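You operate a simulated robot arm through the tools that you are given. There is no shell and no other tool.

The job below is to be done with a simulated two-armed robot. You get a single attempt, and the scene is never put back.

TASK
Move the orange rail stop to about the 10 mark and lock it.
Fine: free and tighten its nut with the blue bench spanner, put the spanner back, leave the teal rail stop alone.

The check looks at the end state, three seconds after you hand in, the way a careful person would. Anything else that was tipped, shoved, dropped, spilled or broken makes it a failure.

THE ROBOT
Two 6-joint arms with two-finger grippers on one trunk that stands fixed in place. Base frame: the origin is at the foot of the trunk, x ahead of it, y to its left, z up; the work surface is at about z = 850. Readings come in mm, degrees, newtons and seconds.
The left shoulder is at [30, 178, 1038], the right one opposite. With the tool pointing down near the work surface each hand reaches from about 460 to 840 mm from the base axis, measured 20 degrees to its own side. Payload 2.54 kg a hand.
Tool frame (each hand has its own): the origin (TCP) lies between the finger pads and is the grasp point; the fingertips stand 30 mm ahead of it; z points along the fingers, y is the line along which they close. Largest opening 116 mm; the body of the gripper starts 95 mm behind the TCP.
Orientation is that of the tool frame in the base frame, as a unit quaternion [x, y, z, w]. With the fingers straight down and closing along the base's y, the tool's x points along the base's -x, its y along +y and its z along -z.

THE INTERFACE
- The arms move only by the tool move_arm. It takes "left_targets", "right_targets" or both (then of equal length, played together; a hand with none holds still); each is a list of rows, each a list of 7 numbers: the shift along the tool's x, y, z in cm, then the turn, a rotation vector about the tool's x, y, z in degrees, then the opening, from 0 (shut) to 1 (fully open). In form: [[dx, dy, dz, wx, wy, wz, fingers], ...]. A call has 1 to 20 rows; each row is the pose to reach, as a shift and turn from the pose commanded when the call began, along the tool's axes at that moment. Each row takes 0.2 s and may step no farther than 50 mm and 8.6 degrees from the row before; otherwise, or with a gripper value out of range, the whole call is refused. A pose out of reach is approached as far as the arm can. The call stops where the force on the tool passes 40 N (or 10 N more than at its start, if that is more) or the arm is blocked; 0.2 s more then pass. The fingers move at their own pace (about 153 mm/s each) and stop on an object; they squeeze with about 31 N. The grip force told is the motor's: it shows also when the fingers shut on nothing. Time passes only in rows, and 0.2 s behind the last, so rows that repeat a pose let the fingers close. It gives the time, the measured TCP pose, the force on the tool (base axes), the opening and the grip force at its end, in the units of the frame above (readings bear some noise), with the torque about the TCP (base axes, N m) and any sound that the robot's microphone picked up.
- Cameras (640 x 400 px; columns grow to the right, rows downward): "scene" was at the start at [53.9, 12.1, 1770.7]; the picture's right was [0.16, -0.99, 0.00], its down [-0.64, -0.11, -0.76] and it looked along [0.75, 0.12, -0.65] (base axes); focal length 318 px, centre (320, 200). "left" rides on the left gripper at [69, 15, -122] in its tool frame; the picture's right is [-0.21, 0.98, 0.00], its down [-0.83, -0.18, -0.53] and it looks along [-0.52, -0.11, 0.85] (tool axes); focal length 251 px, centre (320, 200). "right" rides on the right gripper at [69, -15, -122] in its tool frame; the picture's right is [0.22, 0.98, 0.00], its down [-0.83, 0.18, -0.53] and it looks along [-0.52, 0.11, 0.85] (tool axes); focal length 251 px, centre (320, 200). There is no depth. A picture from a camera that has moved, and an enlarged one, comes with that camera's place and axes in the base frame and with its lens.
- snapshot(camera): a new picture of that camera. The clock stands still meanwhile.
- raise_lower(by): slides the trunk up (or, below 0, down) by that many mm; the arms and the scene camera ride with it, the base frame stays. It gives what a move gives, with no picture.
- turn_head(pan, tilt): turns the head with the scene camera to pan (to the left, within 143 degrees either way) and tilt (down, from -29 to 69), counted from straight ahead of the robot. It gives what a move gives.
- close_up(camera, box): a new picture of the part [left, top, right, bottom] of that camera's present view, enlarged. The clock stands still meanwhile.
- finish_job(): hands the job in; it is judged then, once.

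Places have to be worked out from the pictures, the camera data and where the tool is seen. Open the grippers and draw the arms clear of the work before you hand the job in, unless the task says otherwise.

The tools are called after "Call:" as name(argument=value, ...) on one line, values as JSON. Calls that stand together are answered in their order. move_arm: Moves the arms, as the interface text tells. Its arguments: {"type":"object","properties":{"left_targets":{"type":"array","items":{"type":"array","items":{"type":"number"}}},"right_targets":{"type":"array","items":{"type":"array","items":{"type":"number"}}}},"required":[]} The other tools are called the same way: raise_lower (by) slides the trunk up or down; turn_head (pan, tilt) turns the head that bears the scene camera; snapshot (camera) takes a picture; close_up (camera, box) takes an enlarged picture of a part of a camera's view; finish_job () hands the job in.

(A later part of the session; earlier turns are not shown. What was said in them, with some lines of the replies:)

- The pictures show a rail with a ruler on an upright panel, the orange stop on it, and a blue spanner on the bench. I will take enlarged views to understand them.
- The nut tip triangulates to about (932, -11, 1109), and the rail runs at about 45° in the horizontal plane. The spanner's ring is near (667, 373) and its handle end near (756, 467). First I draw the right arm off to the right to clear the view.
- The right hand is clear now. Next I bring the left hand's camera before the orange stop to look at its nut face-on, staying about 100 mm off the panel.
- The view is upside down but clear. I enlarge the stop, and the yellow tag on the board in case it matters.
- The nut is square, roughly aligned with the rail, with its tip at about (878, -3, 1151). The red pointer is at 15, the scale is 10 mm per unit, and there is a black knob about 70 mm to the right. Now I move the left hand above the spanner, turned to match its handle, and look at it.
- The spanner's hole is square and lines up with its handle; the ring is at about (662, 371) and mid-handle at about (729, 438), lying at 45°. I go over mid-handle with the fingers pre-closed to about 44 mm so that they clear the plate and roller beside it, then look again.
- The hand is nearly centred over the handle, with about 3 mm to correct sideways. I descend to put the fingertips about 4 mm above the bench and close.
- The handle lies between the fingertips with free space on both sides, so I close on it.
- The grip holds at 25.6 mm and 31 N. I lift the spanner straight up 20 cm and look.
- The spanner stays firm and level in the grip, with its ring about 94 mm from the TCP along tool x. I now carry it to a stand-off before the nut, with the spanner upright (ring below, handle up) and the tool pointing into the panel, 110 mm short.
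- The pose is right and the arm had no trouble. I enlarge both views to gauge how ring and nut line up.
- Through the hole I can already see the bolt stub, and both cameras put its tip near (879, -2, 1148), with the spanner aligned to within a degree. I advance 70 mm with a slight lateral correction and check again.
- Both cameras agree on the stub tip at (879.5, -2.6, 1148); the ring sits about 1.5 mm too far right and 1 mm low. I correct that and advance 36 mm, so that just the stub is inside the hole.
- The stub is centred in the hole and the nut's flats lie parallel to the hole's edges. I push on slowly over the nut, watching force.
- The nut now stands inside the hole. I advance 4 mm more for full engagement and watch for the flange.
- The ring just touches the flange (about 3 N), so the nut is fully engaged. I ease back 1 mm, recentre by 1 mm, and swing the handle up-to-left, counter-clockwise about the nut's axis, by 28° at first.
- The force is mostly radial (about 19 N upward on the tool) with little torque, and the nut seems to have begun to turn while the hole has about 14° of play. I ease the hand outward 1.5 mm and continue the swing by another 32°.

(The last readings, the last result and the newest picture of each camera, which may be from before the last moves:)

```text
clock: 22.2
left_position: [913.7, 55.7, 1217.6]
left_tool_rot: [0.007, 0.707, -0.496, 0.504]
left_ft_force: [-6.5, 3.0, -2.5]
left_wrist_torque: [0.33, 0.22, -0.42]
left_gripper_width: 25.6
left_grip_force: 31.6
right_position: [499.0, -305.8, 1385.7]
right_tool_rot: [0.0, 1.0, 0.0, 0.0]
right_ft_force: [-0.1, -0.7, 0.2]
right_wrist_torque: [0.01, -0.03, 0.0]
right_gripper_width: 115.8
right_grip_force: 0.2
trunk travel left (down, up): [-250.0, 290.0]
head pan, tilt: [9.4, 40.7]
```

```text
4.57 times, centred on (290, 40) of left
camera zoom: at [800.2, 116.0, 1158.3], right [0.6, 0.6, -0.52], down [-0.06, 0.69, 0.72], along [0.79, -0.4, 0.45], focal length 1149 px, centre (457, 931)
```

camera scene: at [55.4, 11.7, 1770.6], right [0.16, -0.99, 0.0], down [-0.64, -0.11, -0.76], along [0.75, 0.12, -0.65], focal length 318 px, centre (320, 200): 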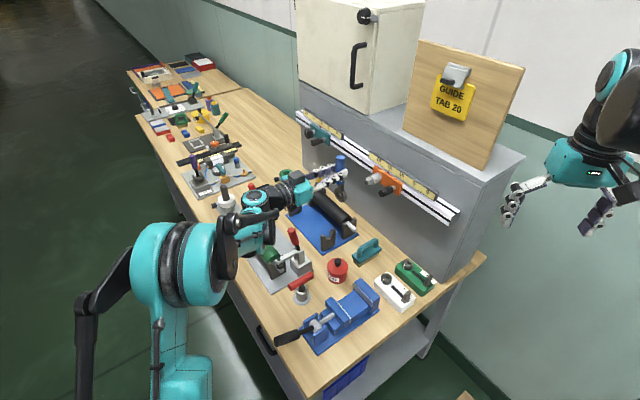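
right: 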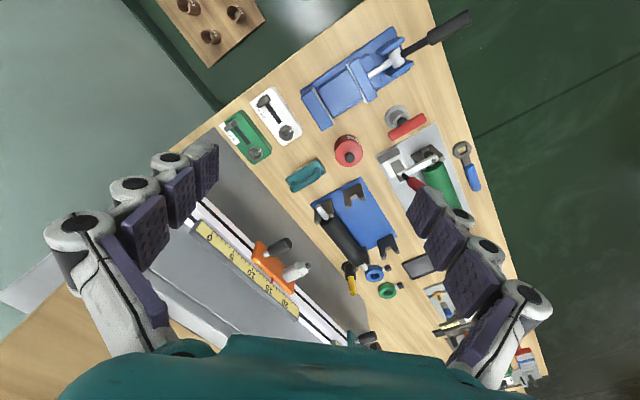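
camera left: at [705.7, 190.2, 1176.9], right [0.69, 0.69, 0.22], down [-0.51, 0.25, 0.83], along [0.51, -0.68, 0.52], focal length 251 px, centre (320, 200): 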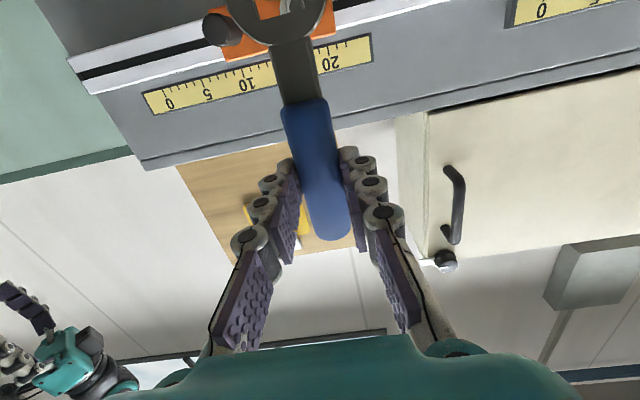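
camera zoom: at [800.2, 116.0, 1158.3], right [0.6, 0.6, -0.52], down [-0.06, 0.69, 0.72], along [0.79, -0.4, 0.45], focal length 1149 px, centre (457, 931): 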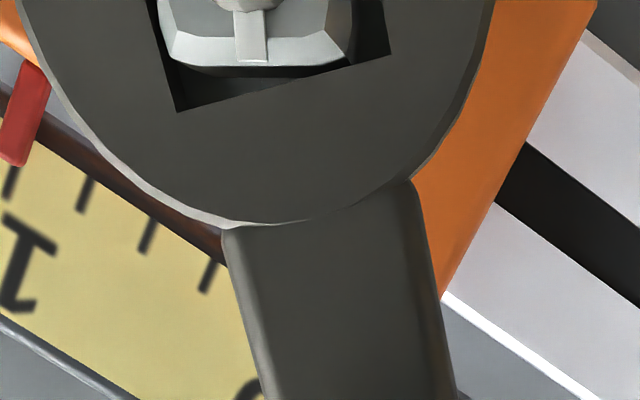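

The nut turns with the spanner now (constant offset in the hole), at low torque. I go on by another 40°, easing 1 mm off the flange.

Call:
move_arm(left_targets=[[0.023, 0.659, -0.1, 0, 0, -4, 0], [0.092, 1.315, -0.1, 0, 0, -8, 0], [0.206, 1.965, -0.1, 0, 0, -12, 0], [0.366, 2.605, -0.1, 0, 0, -16, 0], [0.57, 3.232, -0.1, 0, 0, -20, 0], [0.817, 3.844, -0.1, 0, 0, -24, 0], [1.106, 4.437, -0.1, 0, 0, -28, 0], [1.436, 5.008, -0.1, 0, 0, -32, 0], [1.805, 5.555, -0.1, 0, 0, -36, 0], [2.211, 6.074, -0.1, 0, 0, -40, 0]])

Call:
close_up(camera="scene", box=[340, 150, 420, 200])

Call:
close_up(camera="left", box=[180, 0, 360, 100])

```text
clock: 24.4
left_position: [933.7, 75.5, 1159.8]
left_tool_rot: [-0.235, 0.666, -0.639, 0.304]
left_ft_force: [4.2, -1.8, 3.7]
left_wrist_torque: [-0.23, 0.08, 0.48]
left_gripper_width: 25.6
left_grip_force: 31.6
right_position: [499.9, -305.9, 1385.3]
right_tool_rot: [0.0, 1.0, 0.0, 0.0]
right_ft_force: [1.2, -0.1, 0.5]
right_wrist_torque: [-0.03, 0.02, 0.02]
right_gripper_width: 116.0
right_grip_force: 0.3
trunk travel left (down, up): [-250.0, 290.0]
head pan, tilt: [9.4, 40.7]
```

```text
8.00 times, centred on (380, 175) of scene
camera zoom: at [54.4, 11.6, 1770.7], right [0.16, -0.99, 0.0], down [-0.64, -0.11, -0.76], along [0.75, 0.12, -0.65], focal length 2542 px, centre (-160, 400)
```

zoom: 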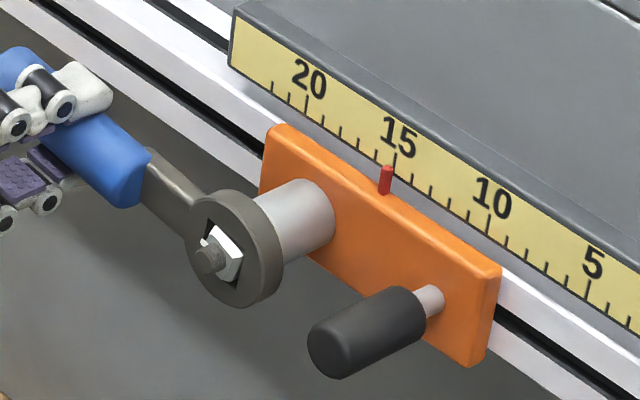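

```text
3.56 times, centred on (270, 50) of left
camera zoom: at [798.8, 115.0, 1138.0], right [0.22, 0.22, -0.95], down [0.19, 0.94, 0.27], along [0.96, -0.24, 0.17], focal length 894 px, centre (498, 733)
```

zoom: 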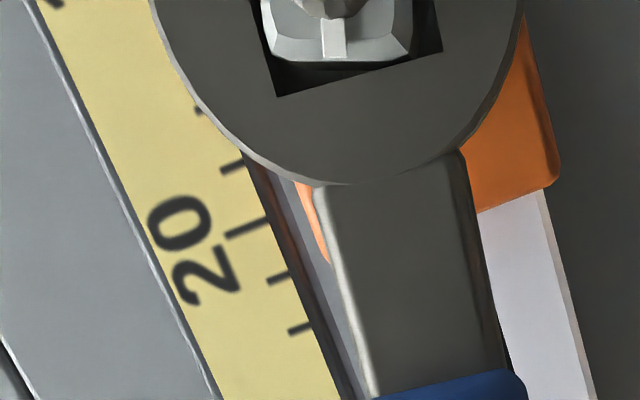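

The nut has turned roughly 70° with the pointer still at 15. I test whether the stop is free by pulling the spanner, still on the nut, 12 mm to the right along the rail.

Call:
move_arm(left_targets=[[0.3, -0.031, 0, 0, 0, 0, 0], [0.6, -0.063, 0, 0, 0, 0, 0], [0.9, -0.094, 0, 0, 0, 0, 0], [1.2, -0.126, 0, 0, 0, 0, 0]])

Call:
close_up(camera="scene", box=[340, 150, 420, 200])

```text
clock: 25.4
left_position: [924.4, 68.3, 1159.8]
left_tool_rot: [-0.234, 0.667, -0.638, 0.304]
left_ft_force: [0.4, 1.5, 0.6]
left_wrist_torque: [-0.04, 0.06, 0.0]
left_gripper_width: 25.6
left_grip_force: 30.3
right_position: [500.0, -304.8, 1384.9]
right_tool_rot: [-0.001, 1.0, 0.0, 0.0]
right_ft_force: [-0.2, -1.0, -1.0]
right_wrist_torque: [0.0, -0.04, 0.01]
right_gripper_width: 116.0
right_grip_force: 0.0
trunk travel left (down, up): [-250.0, 290.0]
head pan, tilt: [9.4, 40.7]
```

```text
8.00 times, centred on (380, 175) of scene
camera zoom: at [54.0, 12.1, 1770.6], right [0.16, -0.99, 0.0], down [-0.64, -0.11, -0.76], along [0.75, 0.12, -0.65], focal length 2542 px, centre (-160, 400)
```

zoom: 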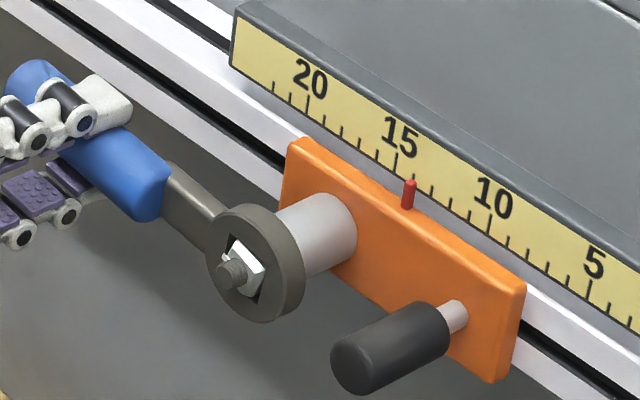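

The stop slides freely with hardly any force; the pointer is now near 13.8. I pull it another 36 mm and check.

Call:
move_arm(left_targets=[[0.5, -0.052, 0, 0, 0, 0, 0], [1.0, -0.105, 0, 0, 0, 0, 0], [1.5, -0.157, 0, 0, 0, 0, 0], [2.0, -0.21, 0, 0, 0, 0, 0], [2.5, -0.262, 0, 0, 0, 0, 0], [3.0, -0.315, 0, 0, 0, 0, 0], [3.4, -0.357, 0, 0, 0, 0, 0], [3.6, -0.378, 0, 0, 0, 0, 0]])

Call:
close_up(camera="scene", box=[350, 150, 430, 200])

Call:
snapshot(camera="left")

```text
clock: 27.2
left_position: [899.8, 41.5, 1161.6]
left_tool_rot: [-0.235, 0.667, -0.639, 0.302]
left_ft_force: [2.0, 0.0, 0.4]
left_wrist_torque: [-0.05, 0.06, 0.1]
left_gripper_width: 25.5
left_grip_force: 30.4
right_position: [499.7, -305.9, 1384.5]
right_tool_rot: [0.0, 1.0, 0.0, 0.0]
right_ft_force: [0.1, 0.2, -0.2]
right_wrist_torque: [0.03, -0.03, 0.01]
right_gripper_width: 116.2
right_grip_force: 0.1
trunk travel left (down, up): [-250.0, 290.0]
head pan, tilt: [9.4, 40.7]
```

```text
8.00 times, centred on (390, 175) of scene
camera zoom: at [54.4, 12.1, 1770.7], right [0.16, -0.99, 0.0], down [-0.64, -0.11, -0.76], along [0.75, 0.12, -0.65], focal length 2542 px, centre (-240, 400)
```

zoom: 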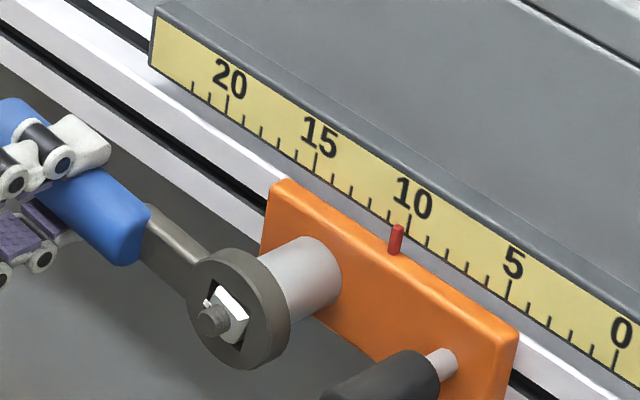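

```text
taken
camera left: at [764.7, 80.9, 1138.0], right [0.22, 0.22, -0.95], down [0.19, 0.94, 0.27], along [0.96, -0.24, 0.17], focal length 251 px, centre (320, 200)
```

left: 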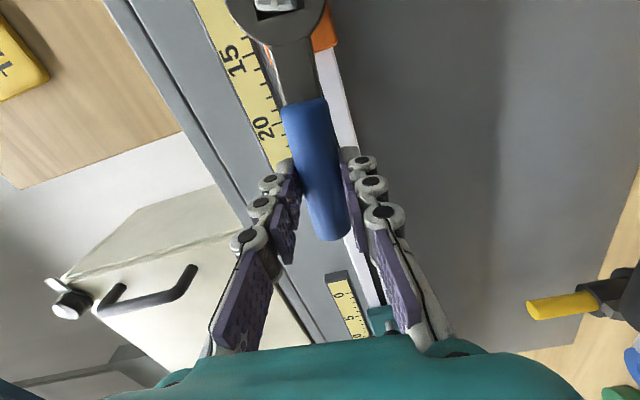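

The pointer stands on the 10 mark, allowing for the same parallax as at 15 before. I check how the nut sits in the hole before swinging back to tighten.

Call:
close_up(camera="left", box=[200, 0, 360, 80])

Call:
close_up(camera="scene", box=[370, 172, 400, 200])

```text
4.00 times, centred on (280, 40) of left
camera zoom: at [764.7, 80.9, 1138.0], right [0.22, 0.22, -0.95], down [0.19, 0.94, 0.27], along [0.96, -0.24, 0.17], focal length 1006 px, centre (480, 840)
```

zoom: 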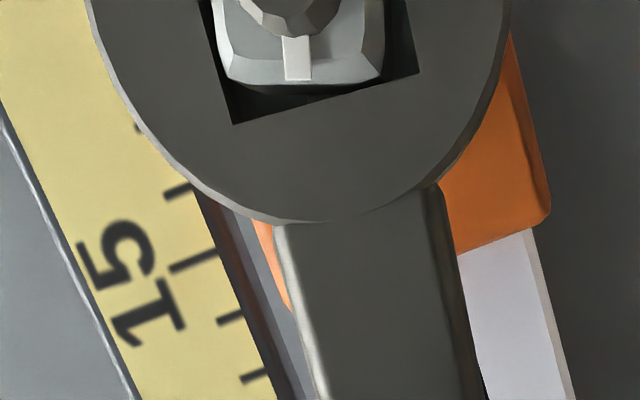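

```text
14.29 times, centred on (385, 186) of scene
camera zoom: at [54.4, 12.1, 1770.7], right [0.16, -0.99, 0.0], down [-0.64, -0.11, -0.76], along [0.75, 0.12, -0.65], focal length 4538 px, centre (-609, 400)
```

zoom: 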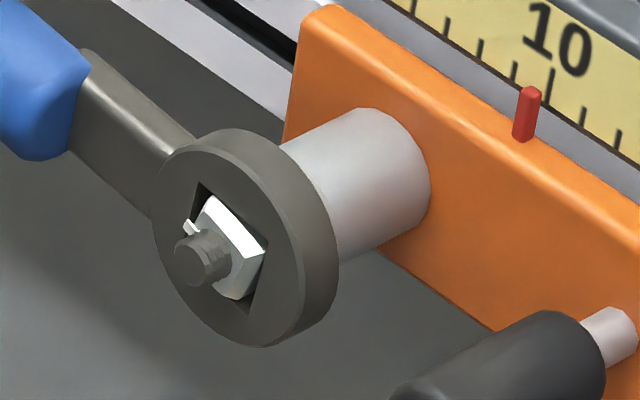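

The nut sits about 16° turned in the hole, near its centre. I start swinging clockwise (handle from left to up), 40° first.

Call:
move_arm(left_targets=[[0.023, -0.659, 0, 0, 0, 4, 0], [0.092, -1.315, 0, 0, 0, 8, 0], [0.206, -1.965, 0, 0, 0, 12, 0], [0.366, -2.605, 0, 0, 0, 16, 0], [0.57, -3.232, 0, 0, 0, 20, 0], [0.817, -3.844, 0, 0, 0, 24, 0], [1.106, -4.437, 0, 0, 0, 28, 0], [1.436, -5.008, 0, 0, 0, 32, 0], [1.805, -5.555, 0, 0, 0, 36, 0], [2.211, -6.074, 0, 0, 0, 40, 0]])

Call:
close_up(camera="left", box=[200, 0, 360, 80])

Call:
close_up(camera="scene", box=[350, 150, 430, 200])

```text
clock: 29.4
left_position: [880.1, 21.3, 1218.1]
left_tool_rot: [0.007, 0.708, -0.496, 0.503]
left_ft_force: [-2.8, 0.3, -8.3]
left_wrist_torque: [0.31, 0.19, -0.11]
left_gripper_width: 25.7
left_grip_force: 31.2
right_position: [499.5, -306.3, 1385.4]
right_tool_rot: [-0.001, 1.0, 0.0, 0.0]
right_ft_force: [0.5, -0.5, 0.4]
right_wrist_torque: [0.0, -0.01, 0.0]
right_gripper_width: 115.8
right_grip_force: 0.0
trunk travel left (down, up): [-250.0, 290.0]
head pan, tilt: [9.4, 40.7]
```

```text
4.00 times, centred on (280, 40) of left
camera zoom: at [765.9, 82.4, 1158.3], right [0.6, 0.6, -0.52], down [-0.06, 0.69, 0.72], along [0.79, -0.4, 0.45], focal length 1006 px, centre (480, 840)
```

zoom: 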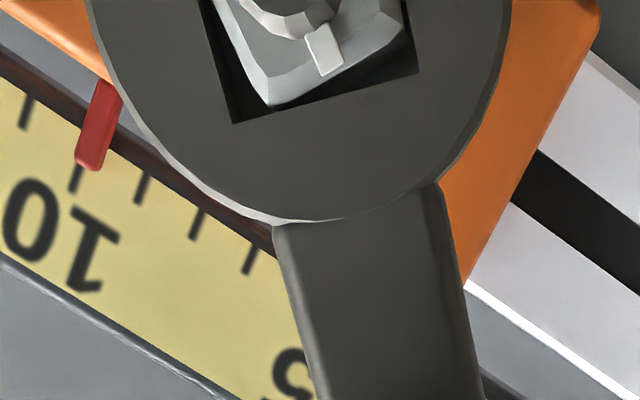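

```text
8.00 times, centred on (390, 175) of scene
camera zoom: at [54.7, 11.9, 1770.6], right [0.16, -0.99, 0.0], down [-0.64, -0.11, -0.76], along [0.75, 0.12, -0.65], focal length 2542 px, centre (-240, 400)
```

zoom: 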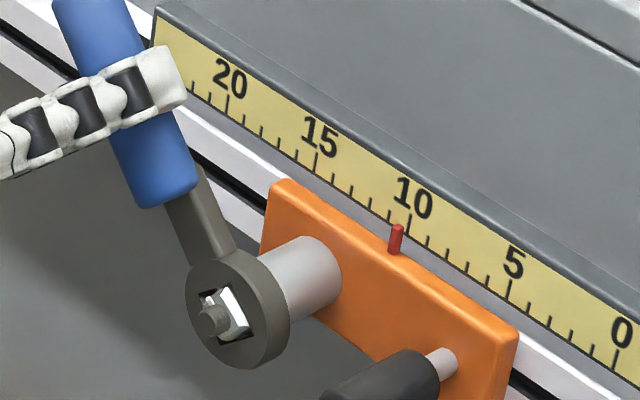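

The spanner has taken up the play and bears clockwise on the nut; the pointer stays at 10. I continue 44° to bring the handle upright.

Call:
move_arm(left_targets=[[0.023, -0.659, 0, 0, 0, 4, 0], [0.092, -1.315, 0, 0, 0, 8, 0], [0.206, -1.965, 0, 0, 0, 12, 0], [0.366, -2.605, 0, 0, 0, 16, 0], [0.57, -3.232, 0, 0, 0, 20, 0], [0.817, -3.844, 0, 0, 0, 24, 0], [1.106, -4.437, 0, 0, 0, 28, 0], [1.436, -5.008, 0, 0, 0, 32, 0], [1.805, -5.555, 0, 0, 0, 36, 0], [2.211, -6.074, 0, 0, 0, 40, 0]])

Call:
close_up(camera="left", box=[200, 0, 360, 80])

Call:
close_up(camera="scene", box=[350, 150, 430, 200])

```text
clock: 31.6
left_position: [837.3, -20.5, 1243.5]
left_tool_rot: [0.249, 0.662, -0.293, 0.643]
left_ft_force: [1.7, 2.5, -0.6]
left_wrist_torque: [0.16, -0.02, 0.11]
left_gripper_width: 25.7
left_grip_force: 30.6
right_position: [499.8, -305.2, 1385.1]
right_tool_rot: [0.0, 1.0, 0.0, 0.0]
right_ft_force: [0.5, 0.9, 1.2]
right_wrist_torque: [0.0, -0.03, 0.0]
right_gripper_width: 116.0
right_grip_force: 0.0
trunk travel left (down, up): [-250.0, 290.0]
head pan, tilt: [9.4, 40.7]
```

```text
4.00 times, centred on (280, 40) of left
camera zoom: at [758.1, 74.3, 1174.7], right [0.7, 0.7, 0.15], down [-0.46, 0.29, 0.84], along [0.54, -0.65, 0.53], focal length 1006 px, centre (480, 840)
```

zoom: 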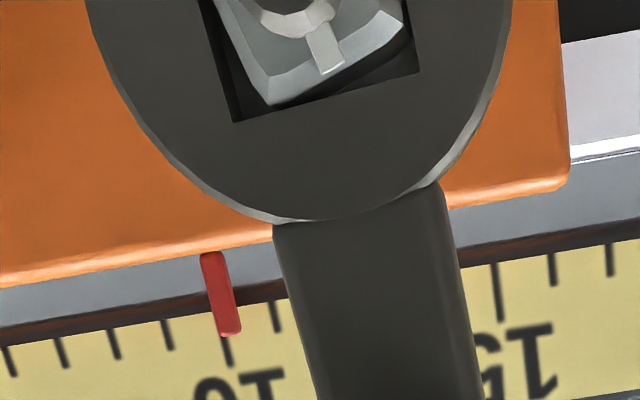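

```text
8.00 times, centred on (390, 175) of scene
camera zoom: at [54.6, 12.5, 1770.7], right [0.16, -0.99, 0.0], down [-0.64, -0.11, -0.76], along [0.75, 0.12, -0.65], focal length 2542 px, centre (-240, 400)
```

zoom: 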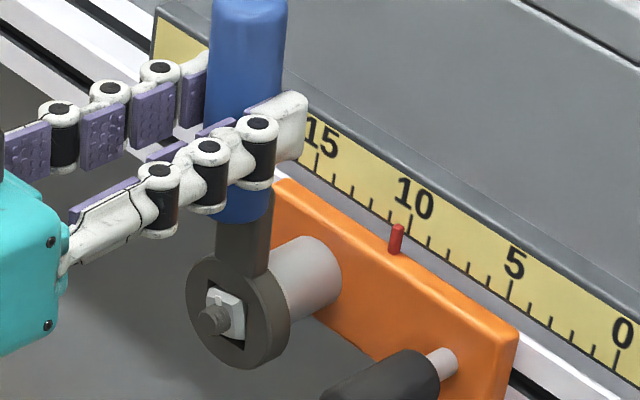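

The pointer tip is exactly at the 10 tick and the nut is about 20° short of where it was tight. I swing another 24° clockwise and watch the force rise.

Call:
move_arm(left_targets=[[0.023, -0.659, 0, 0, 0, 4, 0], [0.092, -1.315, 0, 0, 0, 8, 0], [0.206, -1.965, 0, 0, 0, 12, 0], [0.366, -2.605, 0, 0, 0, 16, 0], [0.57, -3.232, 0, 0, 0, 20, 0], [0.817, -3.844, 0, 0, 0, 24, 0]])

Call:
close_up(camera="left", box=[200, 0, 360, 80])

Call:
close_up(camera="scene", box=[350, 150, 430, 200])

```text
clock: 33.0
left_position: [816.0, -41.1, 1239.9]
left_tool_rot: [0.373, 0.6, -0.152, 0.691]
left_ft_force: [14.4, 5.7, 4.2]
left_wrist_torque: [-0.87, 0.68, 0.15]
left_gripper_width: 26.9
left_grip_force: 30.8
right_position: [500.0, -306.0, 1384.1]
right_tool_rot: [-0.001, 1.0, -0.001, -0.001]
right_ft_force: [0.1, -0.2, -0.1]
right_wrist_torque: [0.03, -0.01, 0.02]
right_gripper_width: 116.1
right_grip_force: 0.2
trunk travel left (down, up): [-250.0, 290.0]
head pan, tilt: [9.4, 40.7]
stopped in row 6 (left hand): the force on the tool passed its limit at 42 N (the readings are from after the stop); the commanded pose is now the measured one
```

```text
4.00 times, centred on (280, 40) of left
camera zoom: at [753.3, 71.1, 1180.2], right [0.59, 0.61, 0.53], down [-0.69, 0.05, 0.72], along [0.41, -0.79, 0.46], focal length 1006 px, centre (480, 840)
```

zoom: 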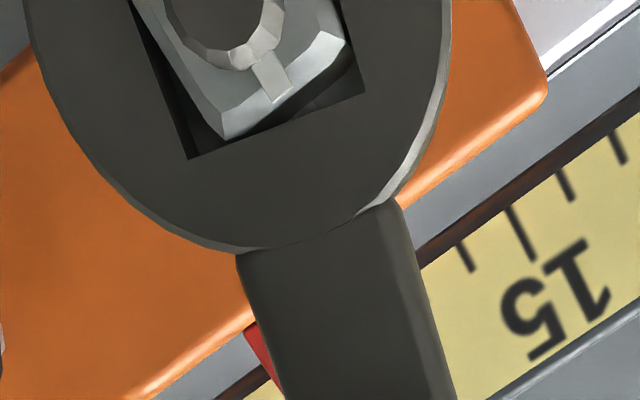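

```text
8.00 times, centred on (390, 175) of scene
camera zoom: at [56.1, 12.3, 1770.5], right [0.16, -0.99, 0.0], down [-0.64, -0.11, -0.76], along [0.75, 0.12, -0.65], focal length 2542 px, centre (-240, 400)
```

zoom: 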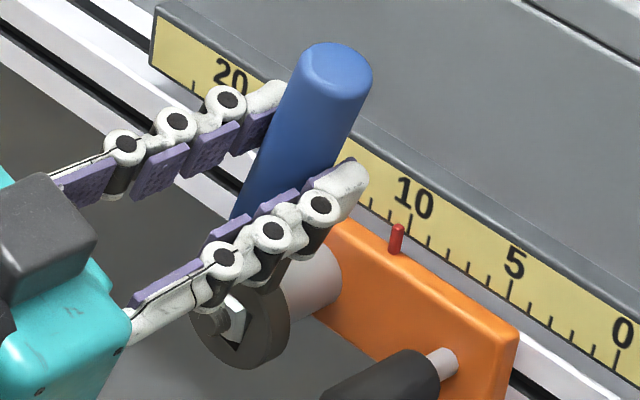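

The force passed 40 N with the nut's flats parallel to the rail again, as when it was tight, and the pointer is still at 10 while the hand pushes with about 14 N. The spanner slipped about 4° in the grip. I give one slow further push to be sure it is tight.

Call:
move_arm(left_targets=[[-0.01, -0.25, 0, 0, 0, 1.5, 0], [-0.01, -0.5, 0, 0, 0, 3, 0], [-0.01, -0.75, 0, 0, 0, 4.5, 0], [0, -1.0, 0, 0, 0, 6, 0], [0, -1.25, 0, 0, 0, 7.5, 0]])

Call:
snapshot(camera="left")

Call:
close_up(camera="scene", box=[350, 150, 430, 200])

```text
clock: 33.7
left_position: [814.9, -40.6, 1240.1]
left_tool_rot: [0.384, 0.593, -0.134, 0.696]
left_ft_force: [16.5, 6.9, 3.1]
left_wrist_torque: [-0.97, 0.79, 0.17]
left_gripper_width: 28.1
left_grip_force: 30.9
right_position: [501.0, -306.8, 1385.2]
right_tool_rot: [-0.001, 1.0, -0.001, -0.001]
right_ft_force: [-0.7, 0.2, -0.3]
right_wrist_torque: [0.05, 0.01, 0.02]
right_gripper_width: 116.1
right_grip_force: 0.0
trunk travel left (down, up): [-250.0, 290.0]
head pan, tilt: [9.4, 40.7]
stopped in row 3 (left hand): the force on the tool passed its limit at 43 N (the readings are from after the stop); the commanded pose is now the measured one
```

```text
taken
camera left: at [753.4, 72.6, 1181.2], right [0.57, 0.6, 0.57], down [-0.72, 0.03, 0.7], along [0.4, -0.8, 0.44], focal length 251 px, centre (320, 200)
```

left: 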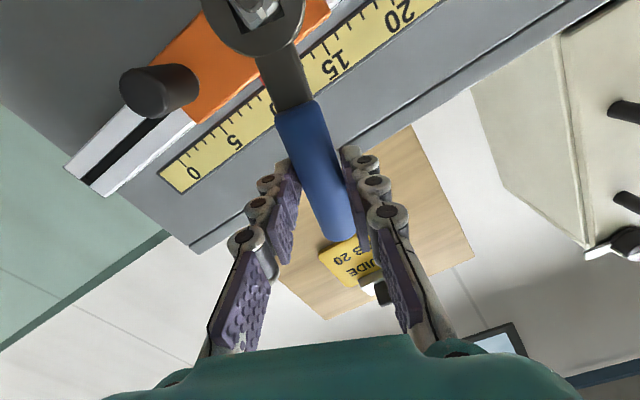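

```text
8.00 times, centred on (390, 175) of scene
camera zoom: at [56.6, 12.1, 1770.4], right [0.16, -0.99, 0.0], down [-0.64, -0.11, -0.76], along [0.75, 0.12, -0.65], focal length 2542 px, centre (-240, 400)
```

zoom: 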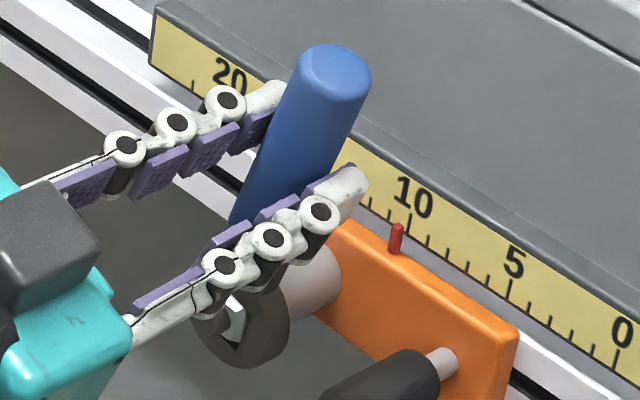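

The nut holds against 43 N without the pointer moving, so it is locked. I now swing the hand back to upright to unload the spanner and centre the nut in the hole.

Call:
move_arm(left_targets=[[0.09, 0.555, 0, 0, 0, -5.5, 0], [0.19, 1.11, 0, 0, 0, -11, 0], [0.38, 1.65, 0, 0, 0, -16.5, 0], [0.58, 2.18, 0, 0, 0, -22, 0], [0.58, 2.18, 0, 0, 0, -22, 0]])

Call:
close_up(camera="left", box=[200, 0, 360, 80])

Call:
close_up(camera="scene", box=[350, 150, 430, 200])

```text
clock: 34.9
left_position: [829.2, -24.2, 1243.0]
left_tool_rot: [0.266, 0.653, -0.264, 0.658]
left_ft_force: [5.8, 8.2, 0.0]
left_wrist_torque: [0.74, -0.56, 0.31]
left_gripper_width: 25.4
left_grip_force: 31.2
right_position: [499.8, -305.1, 1385.4]
right_tool_rot: [0.0, 1.0, -0.001, 0.0]
right_ft_force: [0.0, 0.5, 0.4]
right_wrist_torque: [-0.02, 0.03, 0.02]
right_gripper_width: 115.9
right_grip_force: 0.1
trunk travel left (down, up): [-250.0, 290.0]
head pan, tilt: [9.4, 40.7]
```

```text
4.00 times, centred on (280, 40) of left
camera zoom: at [750.3, 71.1, 1174.0], right [0.68, 0.7, 0.22], down [-0.51, 0.24, 0.82], along [0.53, -0.67, 0.52], focal length 1006 px, centre (480, 840)
```

zoom: 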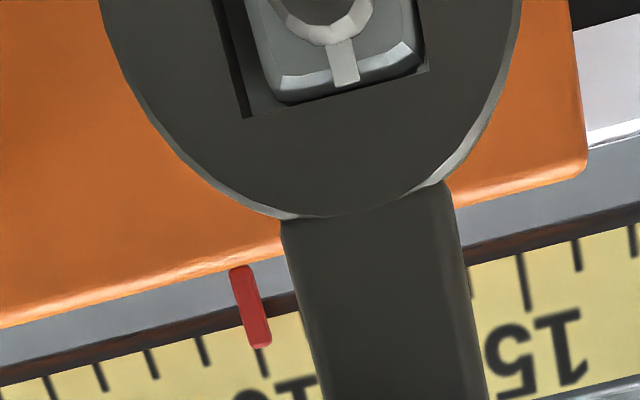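

```text
8.00 times, centred on (390, 175) of scene
camera zoom: at [55.3, 13.8, 1770.6], right [0.16, -0.99, 0.0], down [-0.64, -0.11, -0.76], along [0.75, 0.12, -0.65], focal length 2542 px, centre (-240, 400)
```

zoom: 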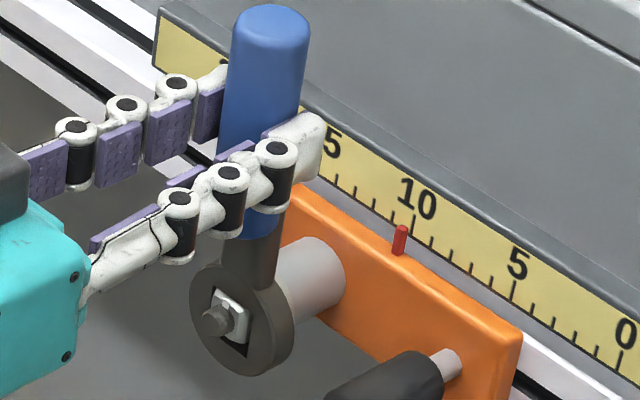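

The spanner sits square in the grip again with the nut slightly to one side of the hole. I shift 1.5 mm to free it and draw straight back off the nut.

Call:
move_arm(left_targets=[[0, 0.15, 0, 0, 0, 0, 0], [0, 0.15, -0.4, 0, 0, 0, 0], [0, 0.15, -0.8, 0, 0, 0, 0], [0, 0.15, -1.4, 0, 0, 0, 0], [0, 0.15, -2.2, 0, 0, 0, 0], [0, 0.15, -3.2, 0, 0, 0, 0], [0, 0.15, -5, 0, 0, 0, 0], [0, 0.15, -8, 0, 0, 0, 0], [0, 0.15, -11, 0, 0, 0, 0]])

Call:
snapshot(camera="left")

Call:
close_up(camera="scene", box=[310, 130, 430, 205])

```text
clock: 36.9
left_position: [749.0, 51.1, 1243.8]
left_tool_rot: [0.267, 0.653, -0.265, 0.657]
left_ft_force: [-0.3, 0.3, -1.2]
left_wrist_torque: [0.0, 0.07, -0.02]
left_gripper_width: 25.5
left_grip_force: 30.6
right_position: [498.2, -304.5, 1384.9]
right_tool_rot: [-0.001, 1.0, 0.0, 0.0]
right_ft_force: [-0.1, -0.7, 0.0]
right_wrist_torque: [0.0, -0.02, 0.02]
right_gripper_width: 116.0
right_grip_force: 0.1
trunk travel left (down, up): [-250.0, 290.0]
head pan, tilt: [9.4, 40.7]
```

```text
taken
camera left: at [671.5, 146.1, 1174.1], right [0.68, 0.7, 0.22], down [-0.52, 0.24, 0.82], along [0.52, -0.67, 0.53], focal length 251 px, centre (320, 200)
```

left: 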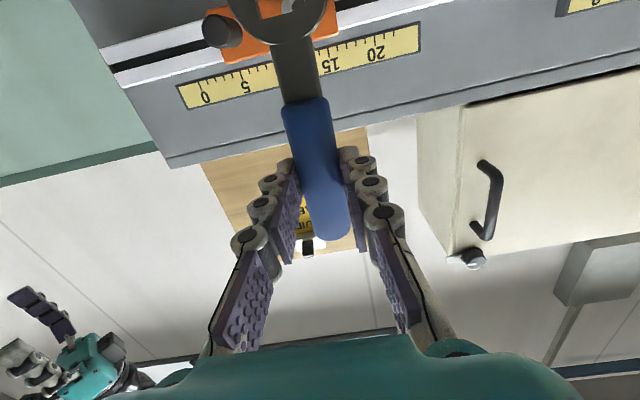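

```text
5.33 times, centred on (370, 168) of scene
camera zoom: at [53.2, 12.7, 1770.7], right [0.16, -0.99, 0.0], down [-0.64, -0.11, -0.76], along [0.75, 0.12, -0.65], focal length 1694 px, centre (53, 373)
```

zoom: 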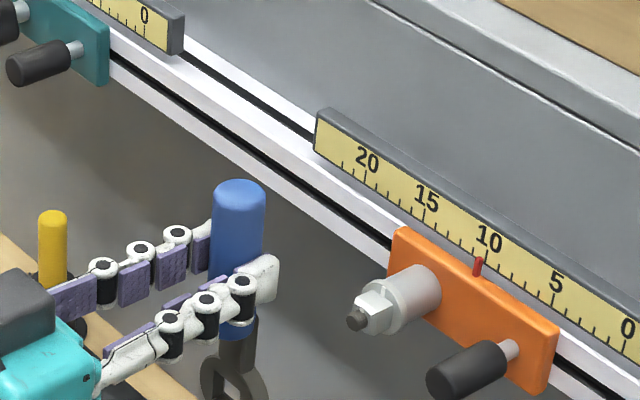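

The spanner is off the nut, with the pointer at 10 and the nut square to the rail. I carry the spanner back over its old place, reversing the earlier path.

Call:
move_arm(left_targets=[[0.756, 1.639, -1.792, -4.296, 4.376, -4.299, 0], [1.512, 3.278, -3.584, -8.591, 8.753, -8.598, 0], [2.269, 4.916, -5.376, -12.887, 13.129, -12.896, 0], [3.025, 6.555, -7.168, -17.183, 17.505, -17.195, 0], [3.781, 8.194, -8.959, -21.478, 21.881, -21.494, 0], [4.538, 9.833, -10.751, -25.774, 26.258, -25.793, 0], [5.294, 11.471, -12.543, -30.069, 30.634, -30.091, 0], [6.05, 13.11, -14.335, -34.365, 35.01, -34.39, 0], [6.806, 14.749, -16.127, -38.661, 39.386, -38.689, 0], [7.563, 16.388, -17.919, -42.956, 43.763, -42.988, 0], [8.319, 18.026, -19.711, -47.252, 48.139, -47.286, 0], [9.075, 19.665, -21.503, -51.548, 52.515, -51.585, 0], [9.831, 21.304, -23.294, -55.843, 56.891, -55.884, 0], [10.588, 22.943, -25.086, -60.139, 61.268, -60.183, 0], [11.344, 24.581, -26.878, -64.434, 65.644, -64.481, 0], [12.1, 26.22, -28.67, -68.73, 70.02, -68.78, 0], [12.1, 26.22, -28.67, -68.73, 70.02, -68.78, 0]])

Call:
snapshot(camera="left")

Call:
close_up(camera="scene", box=[170, 170, 330, 290])

```text
clock: 40.5
left_position: [725.8, 439.1, 1122.5]
left_tool_rot: [-0.383, 0.924, 0.0, 0.0]
left_ft_force: [-0.7, 0.0, -1.5]
left_wrist_torque: [0.06, -0.03, -0.03]
left_gripper_width: 25.7
left_grip_force: 30.9
right_position: [499.1, -305.4, 1385.1]
right_tool_rot: [0.0, 1.0, 0.0, 0.0]
right_ft_force: [-0.4, -1.2, 1.0]
right_wrist_torque: [0.04, -0.01, 0.0]
right_gripper_width: 116.0
right_grip_force: 0.0
trunk travel left (down, up): [-250.0, 290.0]
head pan, tilt: [9.4, 40.7]
```

```text
taken
camera left: at [665.3, 400.1, 1245.1], right [-0.54, 0.84, 0.0], down [0.71, 0.46, 0.53], along [0.45, 0.29, -0.85], focal length 251 px, centre (320, 200)
```

left: 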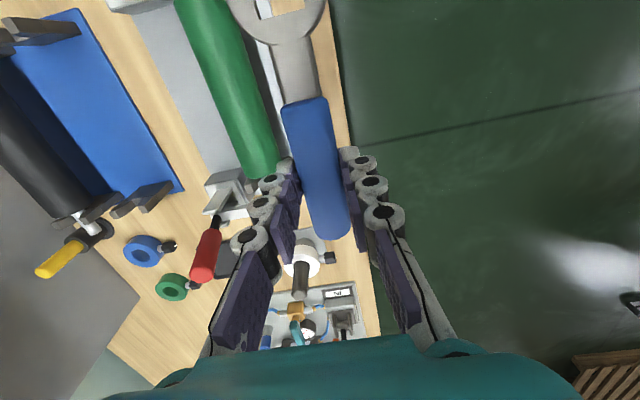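

```text
3.33 times, centred on (250, 230) of scene
camera zoom: at [52.8, 11.0, 1770.8], right [0.16, -0.99, 0.0], down [-0.64, -0.11, -0.76], along [0.75, 0.12, -0.65], focal length 1059 px, centre (553, 100)
```

zoom: 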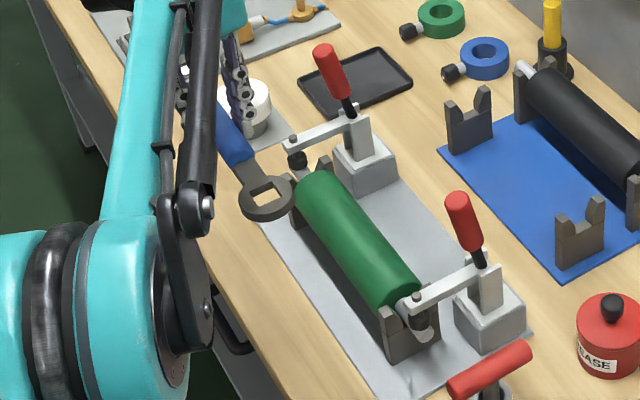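

The view matches the one after the first lift almost exactly, so the spanner is over its old place. I lower it, slowing near the bench.

Call:
move_arm(left_targets=[[0, 0, 4, 0, 0, 0, 0], [0, 0, 8, 0, 0, 0, 0], [0, 0, 12, 0, 0, 0, 0], [0, 0, 16, 0, 0, 0, 0], [0, 0, 19, 0, 0, 0, 0], [0, 0, 21.5, 0, 0, 0, 0], [0, 0, 22.8, 0, 0, 0, 0], [0, 0, 23.5, 0, 0, 0, 0]])

Call:
snapshot(camera="left")

Call:
close_up(camera="scene", box=[190, 220, 290, 300])

```text
clock: 42.3
left_position: [727.0, 438.1, 885.2]
left_tool_rot: [-0.383, 0.924, -0.001, 0.0]
left_ft_force: [-0.5, -0.9, -2.3]
left_wrist_torque: [0.05, 0.01, 0.0]
left_gripper_width: 25.4
left_grip_force: 31.1
right_position: [499.1, -306.5, 1385.2]
right_tool_rot: [-0.001, 1.0, 0.0, 0.0]
right_ft_force: [-0.5, -0.1, 0.7]
right_wrist_torque: [0.02, 0.02, 0.0]
right_gripper_width: 116.1
right_grip_force: 0.1
trunk travel left (down, up): [-250.0, 290.0]
head pan, tilt: [9.4, 40.7]
```

```text
taken
camera left: at [665.9, 400.6, 1008.4], right [-0.54, 0.84, 0.0], down [0.71, 0.46, 0.53], along [0.45, 0.29, -0.85], focal length 251 px, centre (320, 200)
```

left: 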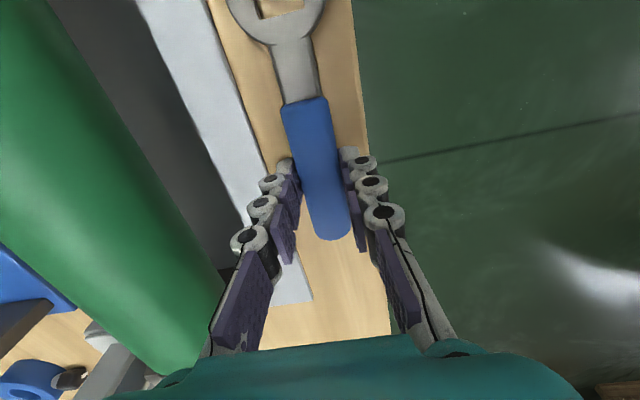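

```text
5.00 times, centred on (240, 260) of scene
camera zoom: at [54.5, 12.4, 1770.7], right [0.16, -0.99, 0.0], down [-0.64, -0.11, -0.76], along [0.75, 0.12, -0.65], focal length 1588 px, centre (720, -100)
```

zoom: 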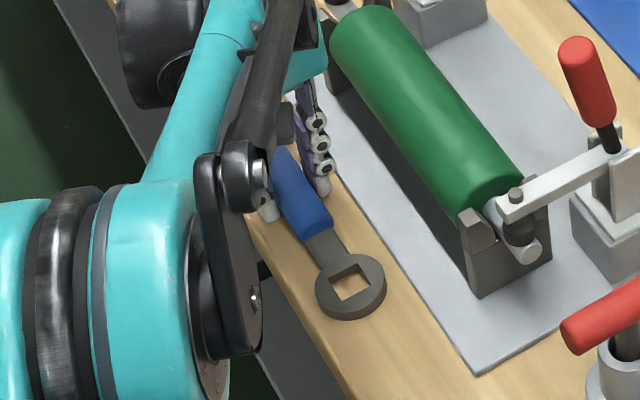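

It is about 2 mm above its rest height. I lower 2 mm more in small steps and read the force.

Call:
move_arm(left_targets=[[0, 0, 0.1, 0, 0, 0, 0], [0, 0, 0.2, 0, 0, 0, 0], [0, 0, 0.2, 0, 0, 0, 0]])

```text
clock: 43.1
left_position: [727.6, 438.6, 884.7]
left_tool_rot: [-0.383, 0.924, 0.0, 0.0]
left_ft_force: [1.4, 2.2, 7.2]
left_wrist_torque: [-0.45, 0.6, -0.05]
left_gripper_width: 25.3
left_grip_force: 31.1
right_position: [499.4, -305.9, 1384.7]
right_tool_rot: [-0.001, 1.0, 0.0, 0.0]
right_ft_force: [-0.5, 0.2, 0.4]
right_wrist_torque: [0.0, 0.02, 0.05]
right_gripper_width: 116.6
right_grip_force: 0.0
trunk travel left (down, up): [-250.0, 290.0]
head pan, tilt: [9.4, 40.7]
```

The ring end rests on the bench (about 9 N there). I open the fingers gently to the safe width.

Call:
move_arm(left_targets=[[0, 0, 0, 0, 0, 0, 0.26], [0, 0, 0, 0, 0, 0, 0.32], [0, 0, 0, 0, 0, 0, 0.38], [0, 0, 0, 0, 0, 0, 0.38]])

Call:
snapshot(camera="left")

```text
clock: 44.1
left_position: [725.4, 438.0, 884.4]
left_tool_rot: [-0.383, 0.924, 0.0, 0.001]
left_ft_force: [-0.3, -0.4, 0.0]
left_wrist_torque: [-0.03, 0.0, 0.0]
left_gripper_width: 44.2
left_grip_force: 0.2
right_position: [498.6, -306.1, 1385.8]
right_tool_rot: [-0.002, 1.0, 0.0, 0.0]
right_ft_force: [-0.1, 0.4, -0.7]
right_wrist_torque: [0.02, 0.0, -0.04]
right_gripper_width: 115.7
right_grip_force: 0.0
trunk travel left (down, up): [-250.0, 290.0]
head pan, tilt: [9.4, 40.7]
```

```text
taken
camera left: at [665.9, 400.2, 1007.4], right [-0.54, 0.84, 0.0], down [0.71, 0.46, 0.53], along [0.45, 0.29, -0.85], focal length 251 px, centre (320, 200)
```

left: 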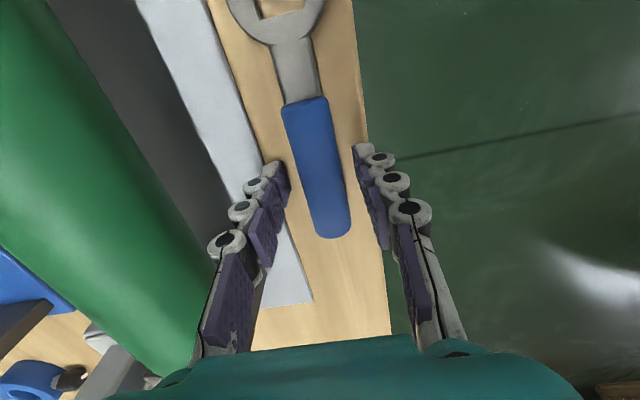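

The spanner lies free where it was. I lift the hand straight up and compare with the first pictures.

Call:
move_arm(left_targets=[[0, 0, -2, 0, 0, 0, 0.38], [0, 0, -5, 0, 0, 0, 0.38], [0, 0, -9, 0, 0, 0, 0.38], [0, 0, -13, 0, 0, 0, 0.38], [0, 0, -17, 0, 0, 0, 0.5], [0, 0, -21.8, 0, 0, 0, 0.7], [0, 0, -21.8, 0, 0, 0, 1]])

Call:
close_up(camera="left", box=[260, 0, 380, 160])

Call:
close_up(camera="scene", box=[210, 230, 280, 300])

Call:
snapshot(camera="scene")

```text
clock: 45.7
left_position: [729.3, 436.9, 1103.6]
left_tool_rot: [-0.383, 0.924, 0.0, 0.0]
left_ft_force: [0.5, -0.5, 0.4]
left_wrist_torque: [-0.02, 0.03, -0.01]
left_gripper_width: 116.2
left_grip_force: 0.1
right_position: [498.9, -303.9, 1385.3]
right_tool_rot: [-0.001, 1.0, 0.0, -0.001]
right_ft_force: [0.0, -0.2, 0.7]
right_wrist_torque: [-0.03, 0.01, -0.03]
right_gripper_width: 115.8
right_grip_force: 0.1
trunk travel left (down, up): [-250.0, 290.0]
head pan, tilt: [9.4, 40.7]
```

```text
2.50 times, centred on (320, 80) of left
camera zoom: at [667.4, 399.9, 1226.2], right [-0.54, 0.84, 0.0], down [0.71, 0.46, 0.53], along [0.45, 0.29, -0.85], focal length 629 px, centre (320, 500)
```

zoom: 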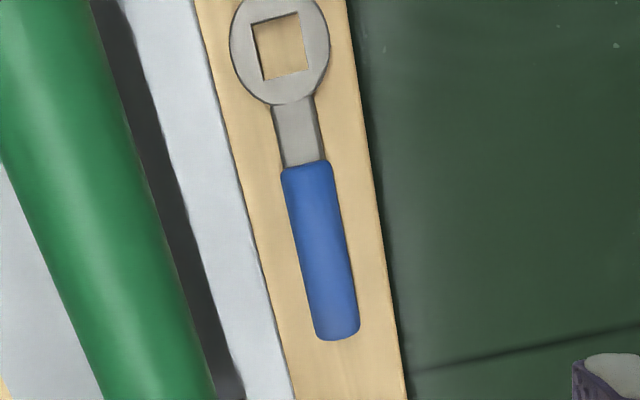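

```text
5.71 times, centred on (245, 265) of scene
camera zoom: at [54.8, 12.6, 1770.6], right [0.16, -0.99, 0.0], down [-0.64, -0.11, -0.76], along [0.75, 0.12, -0.65], focal length 1815 px, centre (749, -171)
```

zoom: 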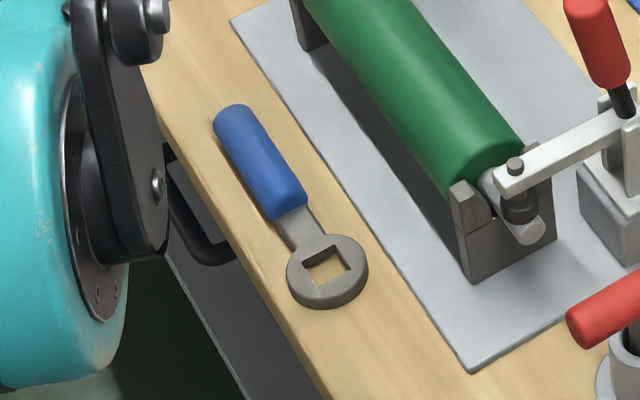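

```text
taken
camera scene: at [54.8, 12.6, 1770.6], right [0.16, -0.99, 0.0], down [-0.64, -0.11, -0.76], along [0.75, 0.12, -0.65], focal length 318 px, centre (320, 200)
```

scene: 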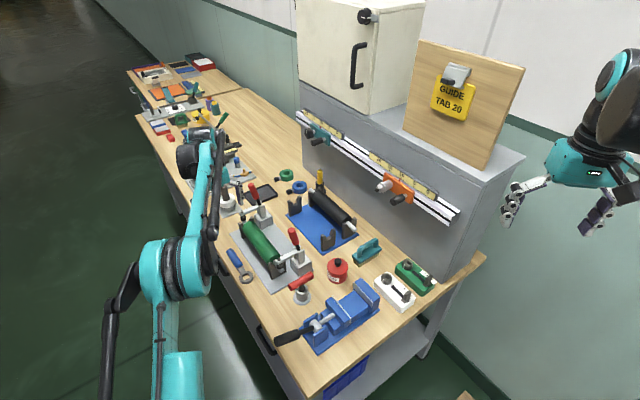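

The spanner lies within about a millimetre of where it started. I check the nut and pointer in the scene view.

Call:
close_up(camera="scene", box=[360, 165, 420, 210])

Call:
close_up(camera="scene", box=[290, 95, 370, 155])

```text
8.89 times, centred on (390, 188) of scene
camera zoom: at [54.8, 12.6, 1770.6], right [0.16, -0.99, 0.0], down [-0.64, -0.11, -0.76], along [0.75, 0.12, -0.65], focal length 2824 px, centre (-302, 311)
```

zoom: 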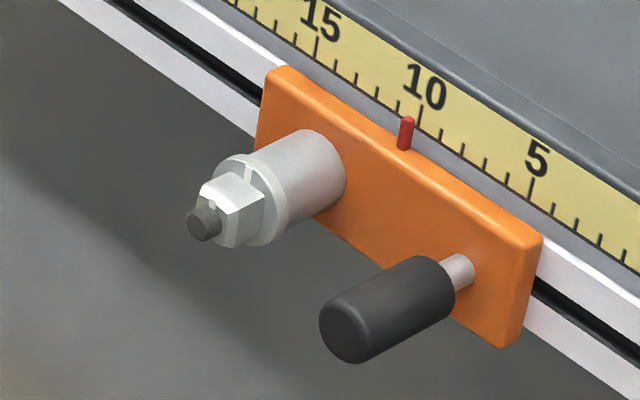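

```text
6.67 times, centred on (330, 125) of scene
camera zoom: at [54.8, 12.6, 1770.6], right [0.16, -0.99, 0.0], down [-0.64, -0.11, -0.76], along [0.75, 0.12, -0.65], focal length 2118 px, centre (253, 700)
```

zoom: 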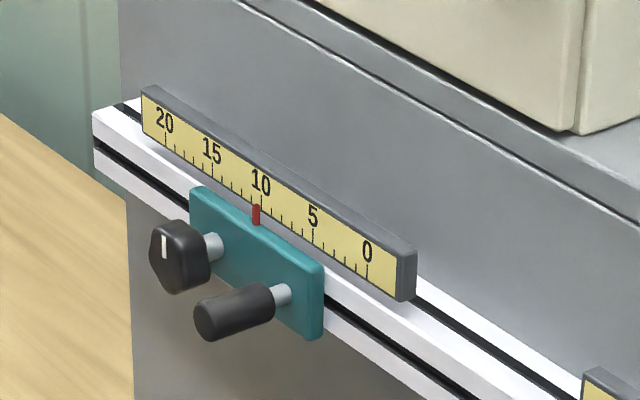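

The nut and its index marks look as at the start and the teal stop is untouched. I bring the left camera face-on once more to read the pointer precisely and compare the nut's angle.

Call:
move_arm(left_targets=[[1.757, -2.071, -0.239, 2.786, -2.8, 5.457, 1], [3.514, -4.143, -0.479, 5.571, -5.6, 10.914, 1], [5.271, -6.214, -0.718, 8.357, -8.4, 16.371, 1], [7.029, -8.286, -0.957, 11.143, -11.2, 21.829, 1], [8.786, -10.357, -1.196, 13.929, -14, 27.286, 1], [10.543, -12.429, -1.436, 16.714, -16.8, 32.743, 1], [12.3, -14.5, -1.675, 19.5, -19.6, 38.2, 1], [14.057, -16.571, -1.914, 22.286, -22.4, 43.657, 1], [15.814, -18.643, -2.154, 25.071, -25.2, 49.114, 1], [17.571, -20.714, -2.393, 27.857, -28, 54.571, 1], [19.329, -22.786, -2.632, 30.643, -30.8, 60.029, 1], [21.086, -24.857, -2.871, 33.429, -33.6, 65.486, 1], [22.843, -26.929, -3.111, 36.214, -36.4, 70.943, 1], [24.6, -29.0, -3.35, 39, -39.2, 76.4, 1]])

Call:
close_up(camera="left", box=[180, 180, 400, 300])

Call:
close_up(camera="left", box=[290, 195, 350, 265])

```text
clock: 48.7
left_position: [759.6, 58.6, 1137.1]
left_tool_rot: [0.289, 0.855, -0.163, 0.398]
left_ft_force: [0.1, -0.1, 0.6]
left_wrist_torque: [-0.01, 0.03, -0.02]
left_gripper_width: 115.9
left_grip_force: 0.1
right_position: [499.7, -305.4, 1385.2]
right_tool_rot: [-0.001, 1.0, 0.0, 0.0]
right_ft_force: [-1.4, 0.6, -0.1]
right_wrist_torque: [0.04, 0.02, -0.05]
right_gripper_width: 116.2
right_grip_force: 0.2
trunk travel left (down, up): [-250.0, 290.0]
head pan, tilt: [9.4, 40.7]
```

```text
2.91 times, centred on (290, 240) of left
camera zoom: at [659.9, 157.6, 1159.3], right [0.72, 0.68, 0.12], down [0.0, -0.17, 0.99], along [0.69, -0.71, -0.12], focal length 731 px, centre (407, 84)
```

zoom: 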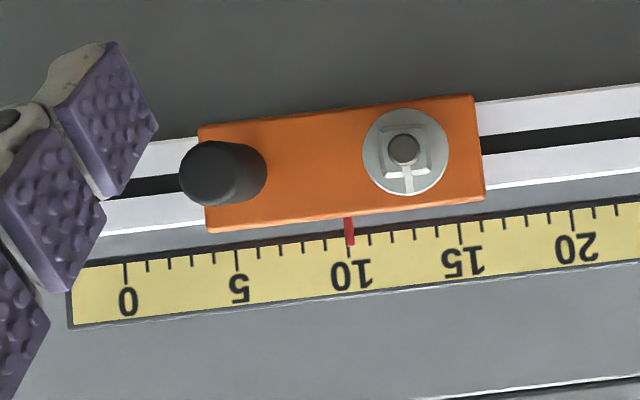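

```text
5.71 times, centred on (320, 230) of left
camera zoom: at [659.9, 157.6, 1159.3], right [0.72, 0.68, 0.12], down [0.0, -0.17, 0.99], along [0.69, -0.71, -0.12], focal length 1437 px, centre (320, 29)
```

zoom: 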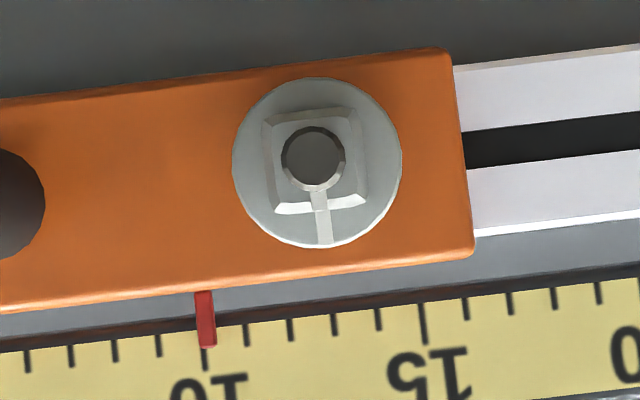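

The pointer is exactly on 10, and the nut's mark lines up with the flange mark as it did at the start. I draw the left arm back to its start pose.

Call:
move_arm(left_targets=[[0.736, -0.591, -3.608, -1.64, 3.99, -2.9, 1], [1.472, -1.182, -7.215, -3.28, 7.98, -5.8, 1], [2.208, -1.773, -10.823, -4.92, 11.97, -8.7, 1], [2.943, -2.363, -14.43, -6.56, 15.96, -11.6, 1], [3.679, -2.954, -18.038, -8.2, 19.95, -14.5, 1], [4.415, -3.545, -21.645, -9.84, 23.95, -17.4, 1], [5.151, -4.136, -25.253, -11.48, 27.94, -20.3, 1], [5.887, -4.727, -28.86, -13.12, 31.93, -23.2, 1], [6.623, -5.318, -32.468, -14.76, 35.92, -26.1, 1], [7.358, -5.908, -36.075, -16.4, 39.91, -29, 1], [8.094, -6.499, -39.683, -18.04, 43.9, -31.9, 1], [8.83, -7.09, -43.29, -19.68, 47.89, -34.79, 1]])

Call:
snapshot(camera="scene")

```text
clock: 51.3
left_position: [413.6, 257.3, 1346.1]
left_tool_rot: [-0.001, 1.0, 0.0, 0.0]
left_ft_force: [0.3, -1.1, 0.5]
left_wrist_torque: [-0.03, 0.01, -0.02]
left_gripper_width: 115.8
left_grip_force: 0.0
right_position: [498.9, -306.1, 1385.6]
right_tool_rot: [0.001, 1.0, 0.0, 0.0]
right_ft_force: [-0.2, 0.1, 0.1]
right_wrist_torque: [0.0, -0.04, -0.01]
right_gripper_width: 115.9
right_grip_force: 0.0
trunk travel left (down, up): [-250.0, 290.0]
head pan, tilt: [9.4, 40.7]
```

```text
taken
camera scene: at [53.0, 12.3, 1770.7], right [0.16, -0.99, 0.0], down [-0.64, -0.11, -0.76], along [0.75, 0.12, -0.65], focal length 318 px, centre (320, 200)
```

scene: 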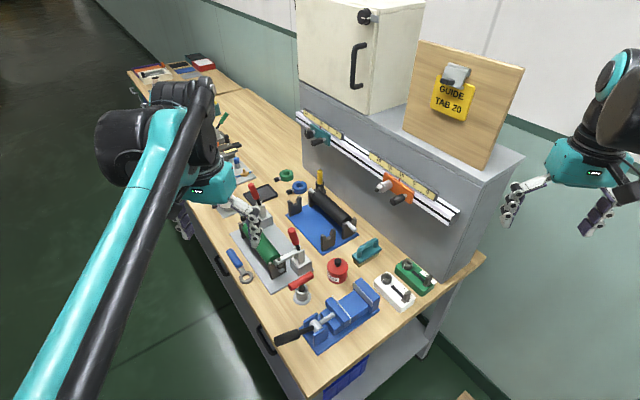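

Both arms are clear with the grippers open. The orange stop is locked at 10, the spanner is back in its place, and nothing else has moved, so I hand the job in.

Call:
finish_job()

```text
The job is handed in.
```

The orange rail stop is now at the 10 mark and locked, and I've handed the job in.

- **Position:** a face-on view showed the red pointer on the 10 tick, moved from about 15.
- **Lock:** I tightened the nut with the blue spanner until it held against a push of about 43 N. The pointer did not shift, and the nut's mark lines up with the flange mark as it did at the start.
- **Spanner:** it is back on the bench within about a millimetre or two of where it lay.
- **Everything else:** the teal stop was not touched, and nothing else on the bench looks moved. Both grippers are open and the arms are clear of the work.
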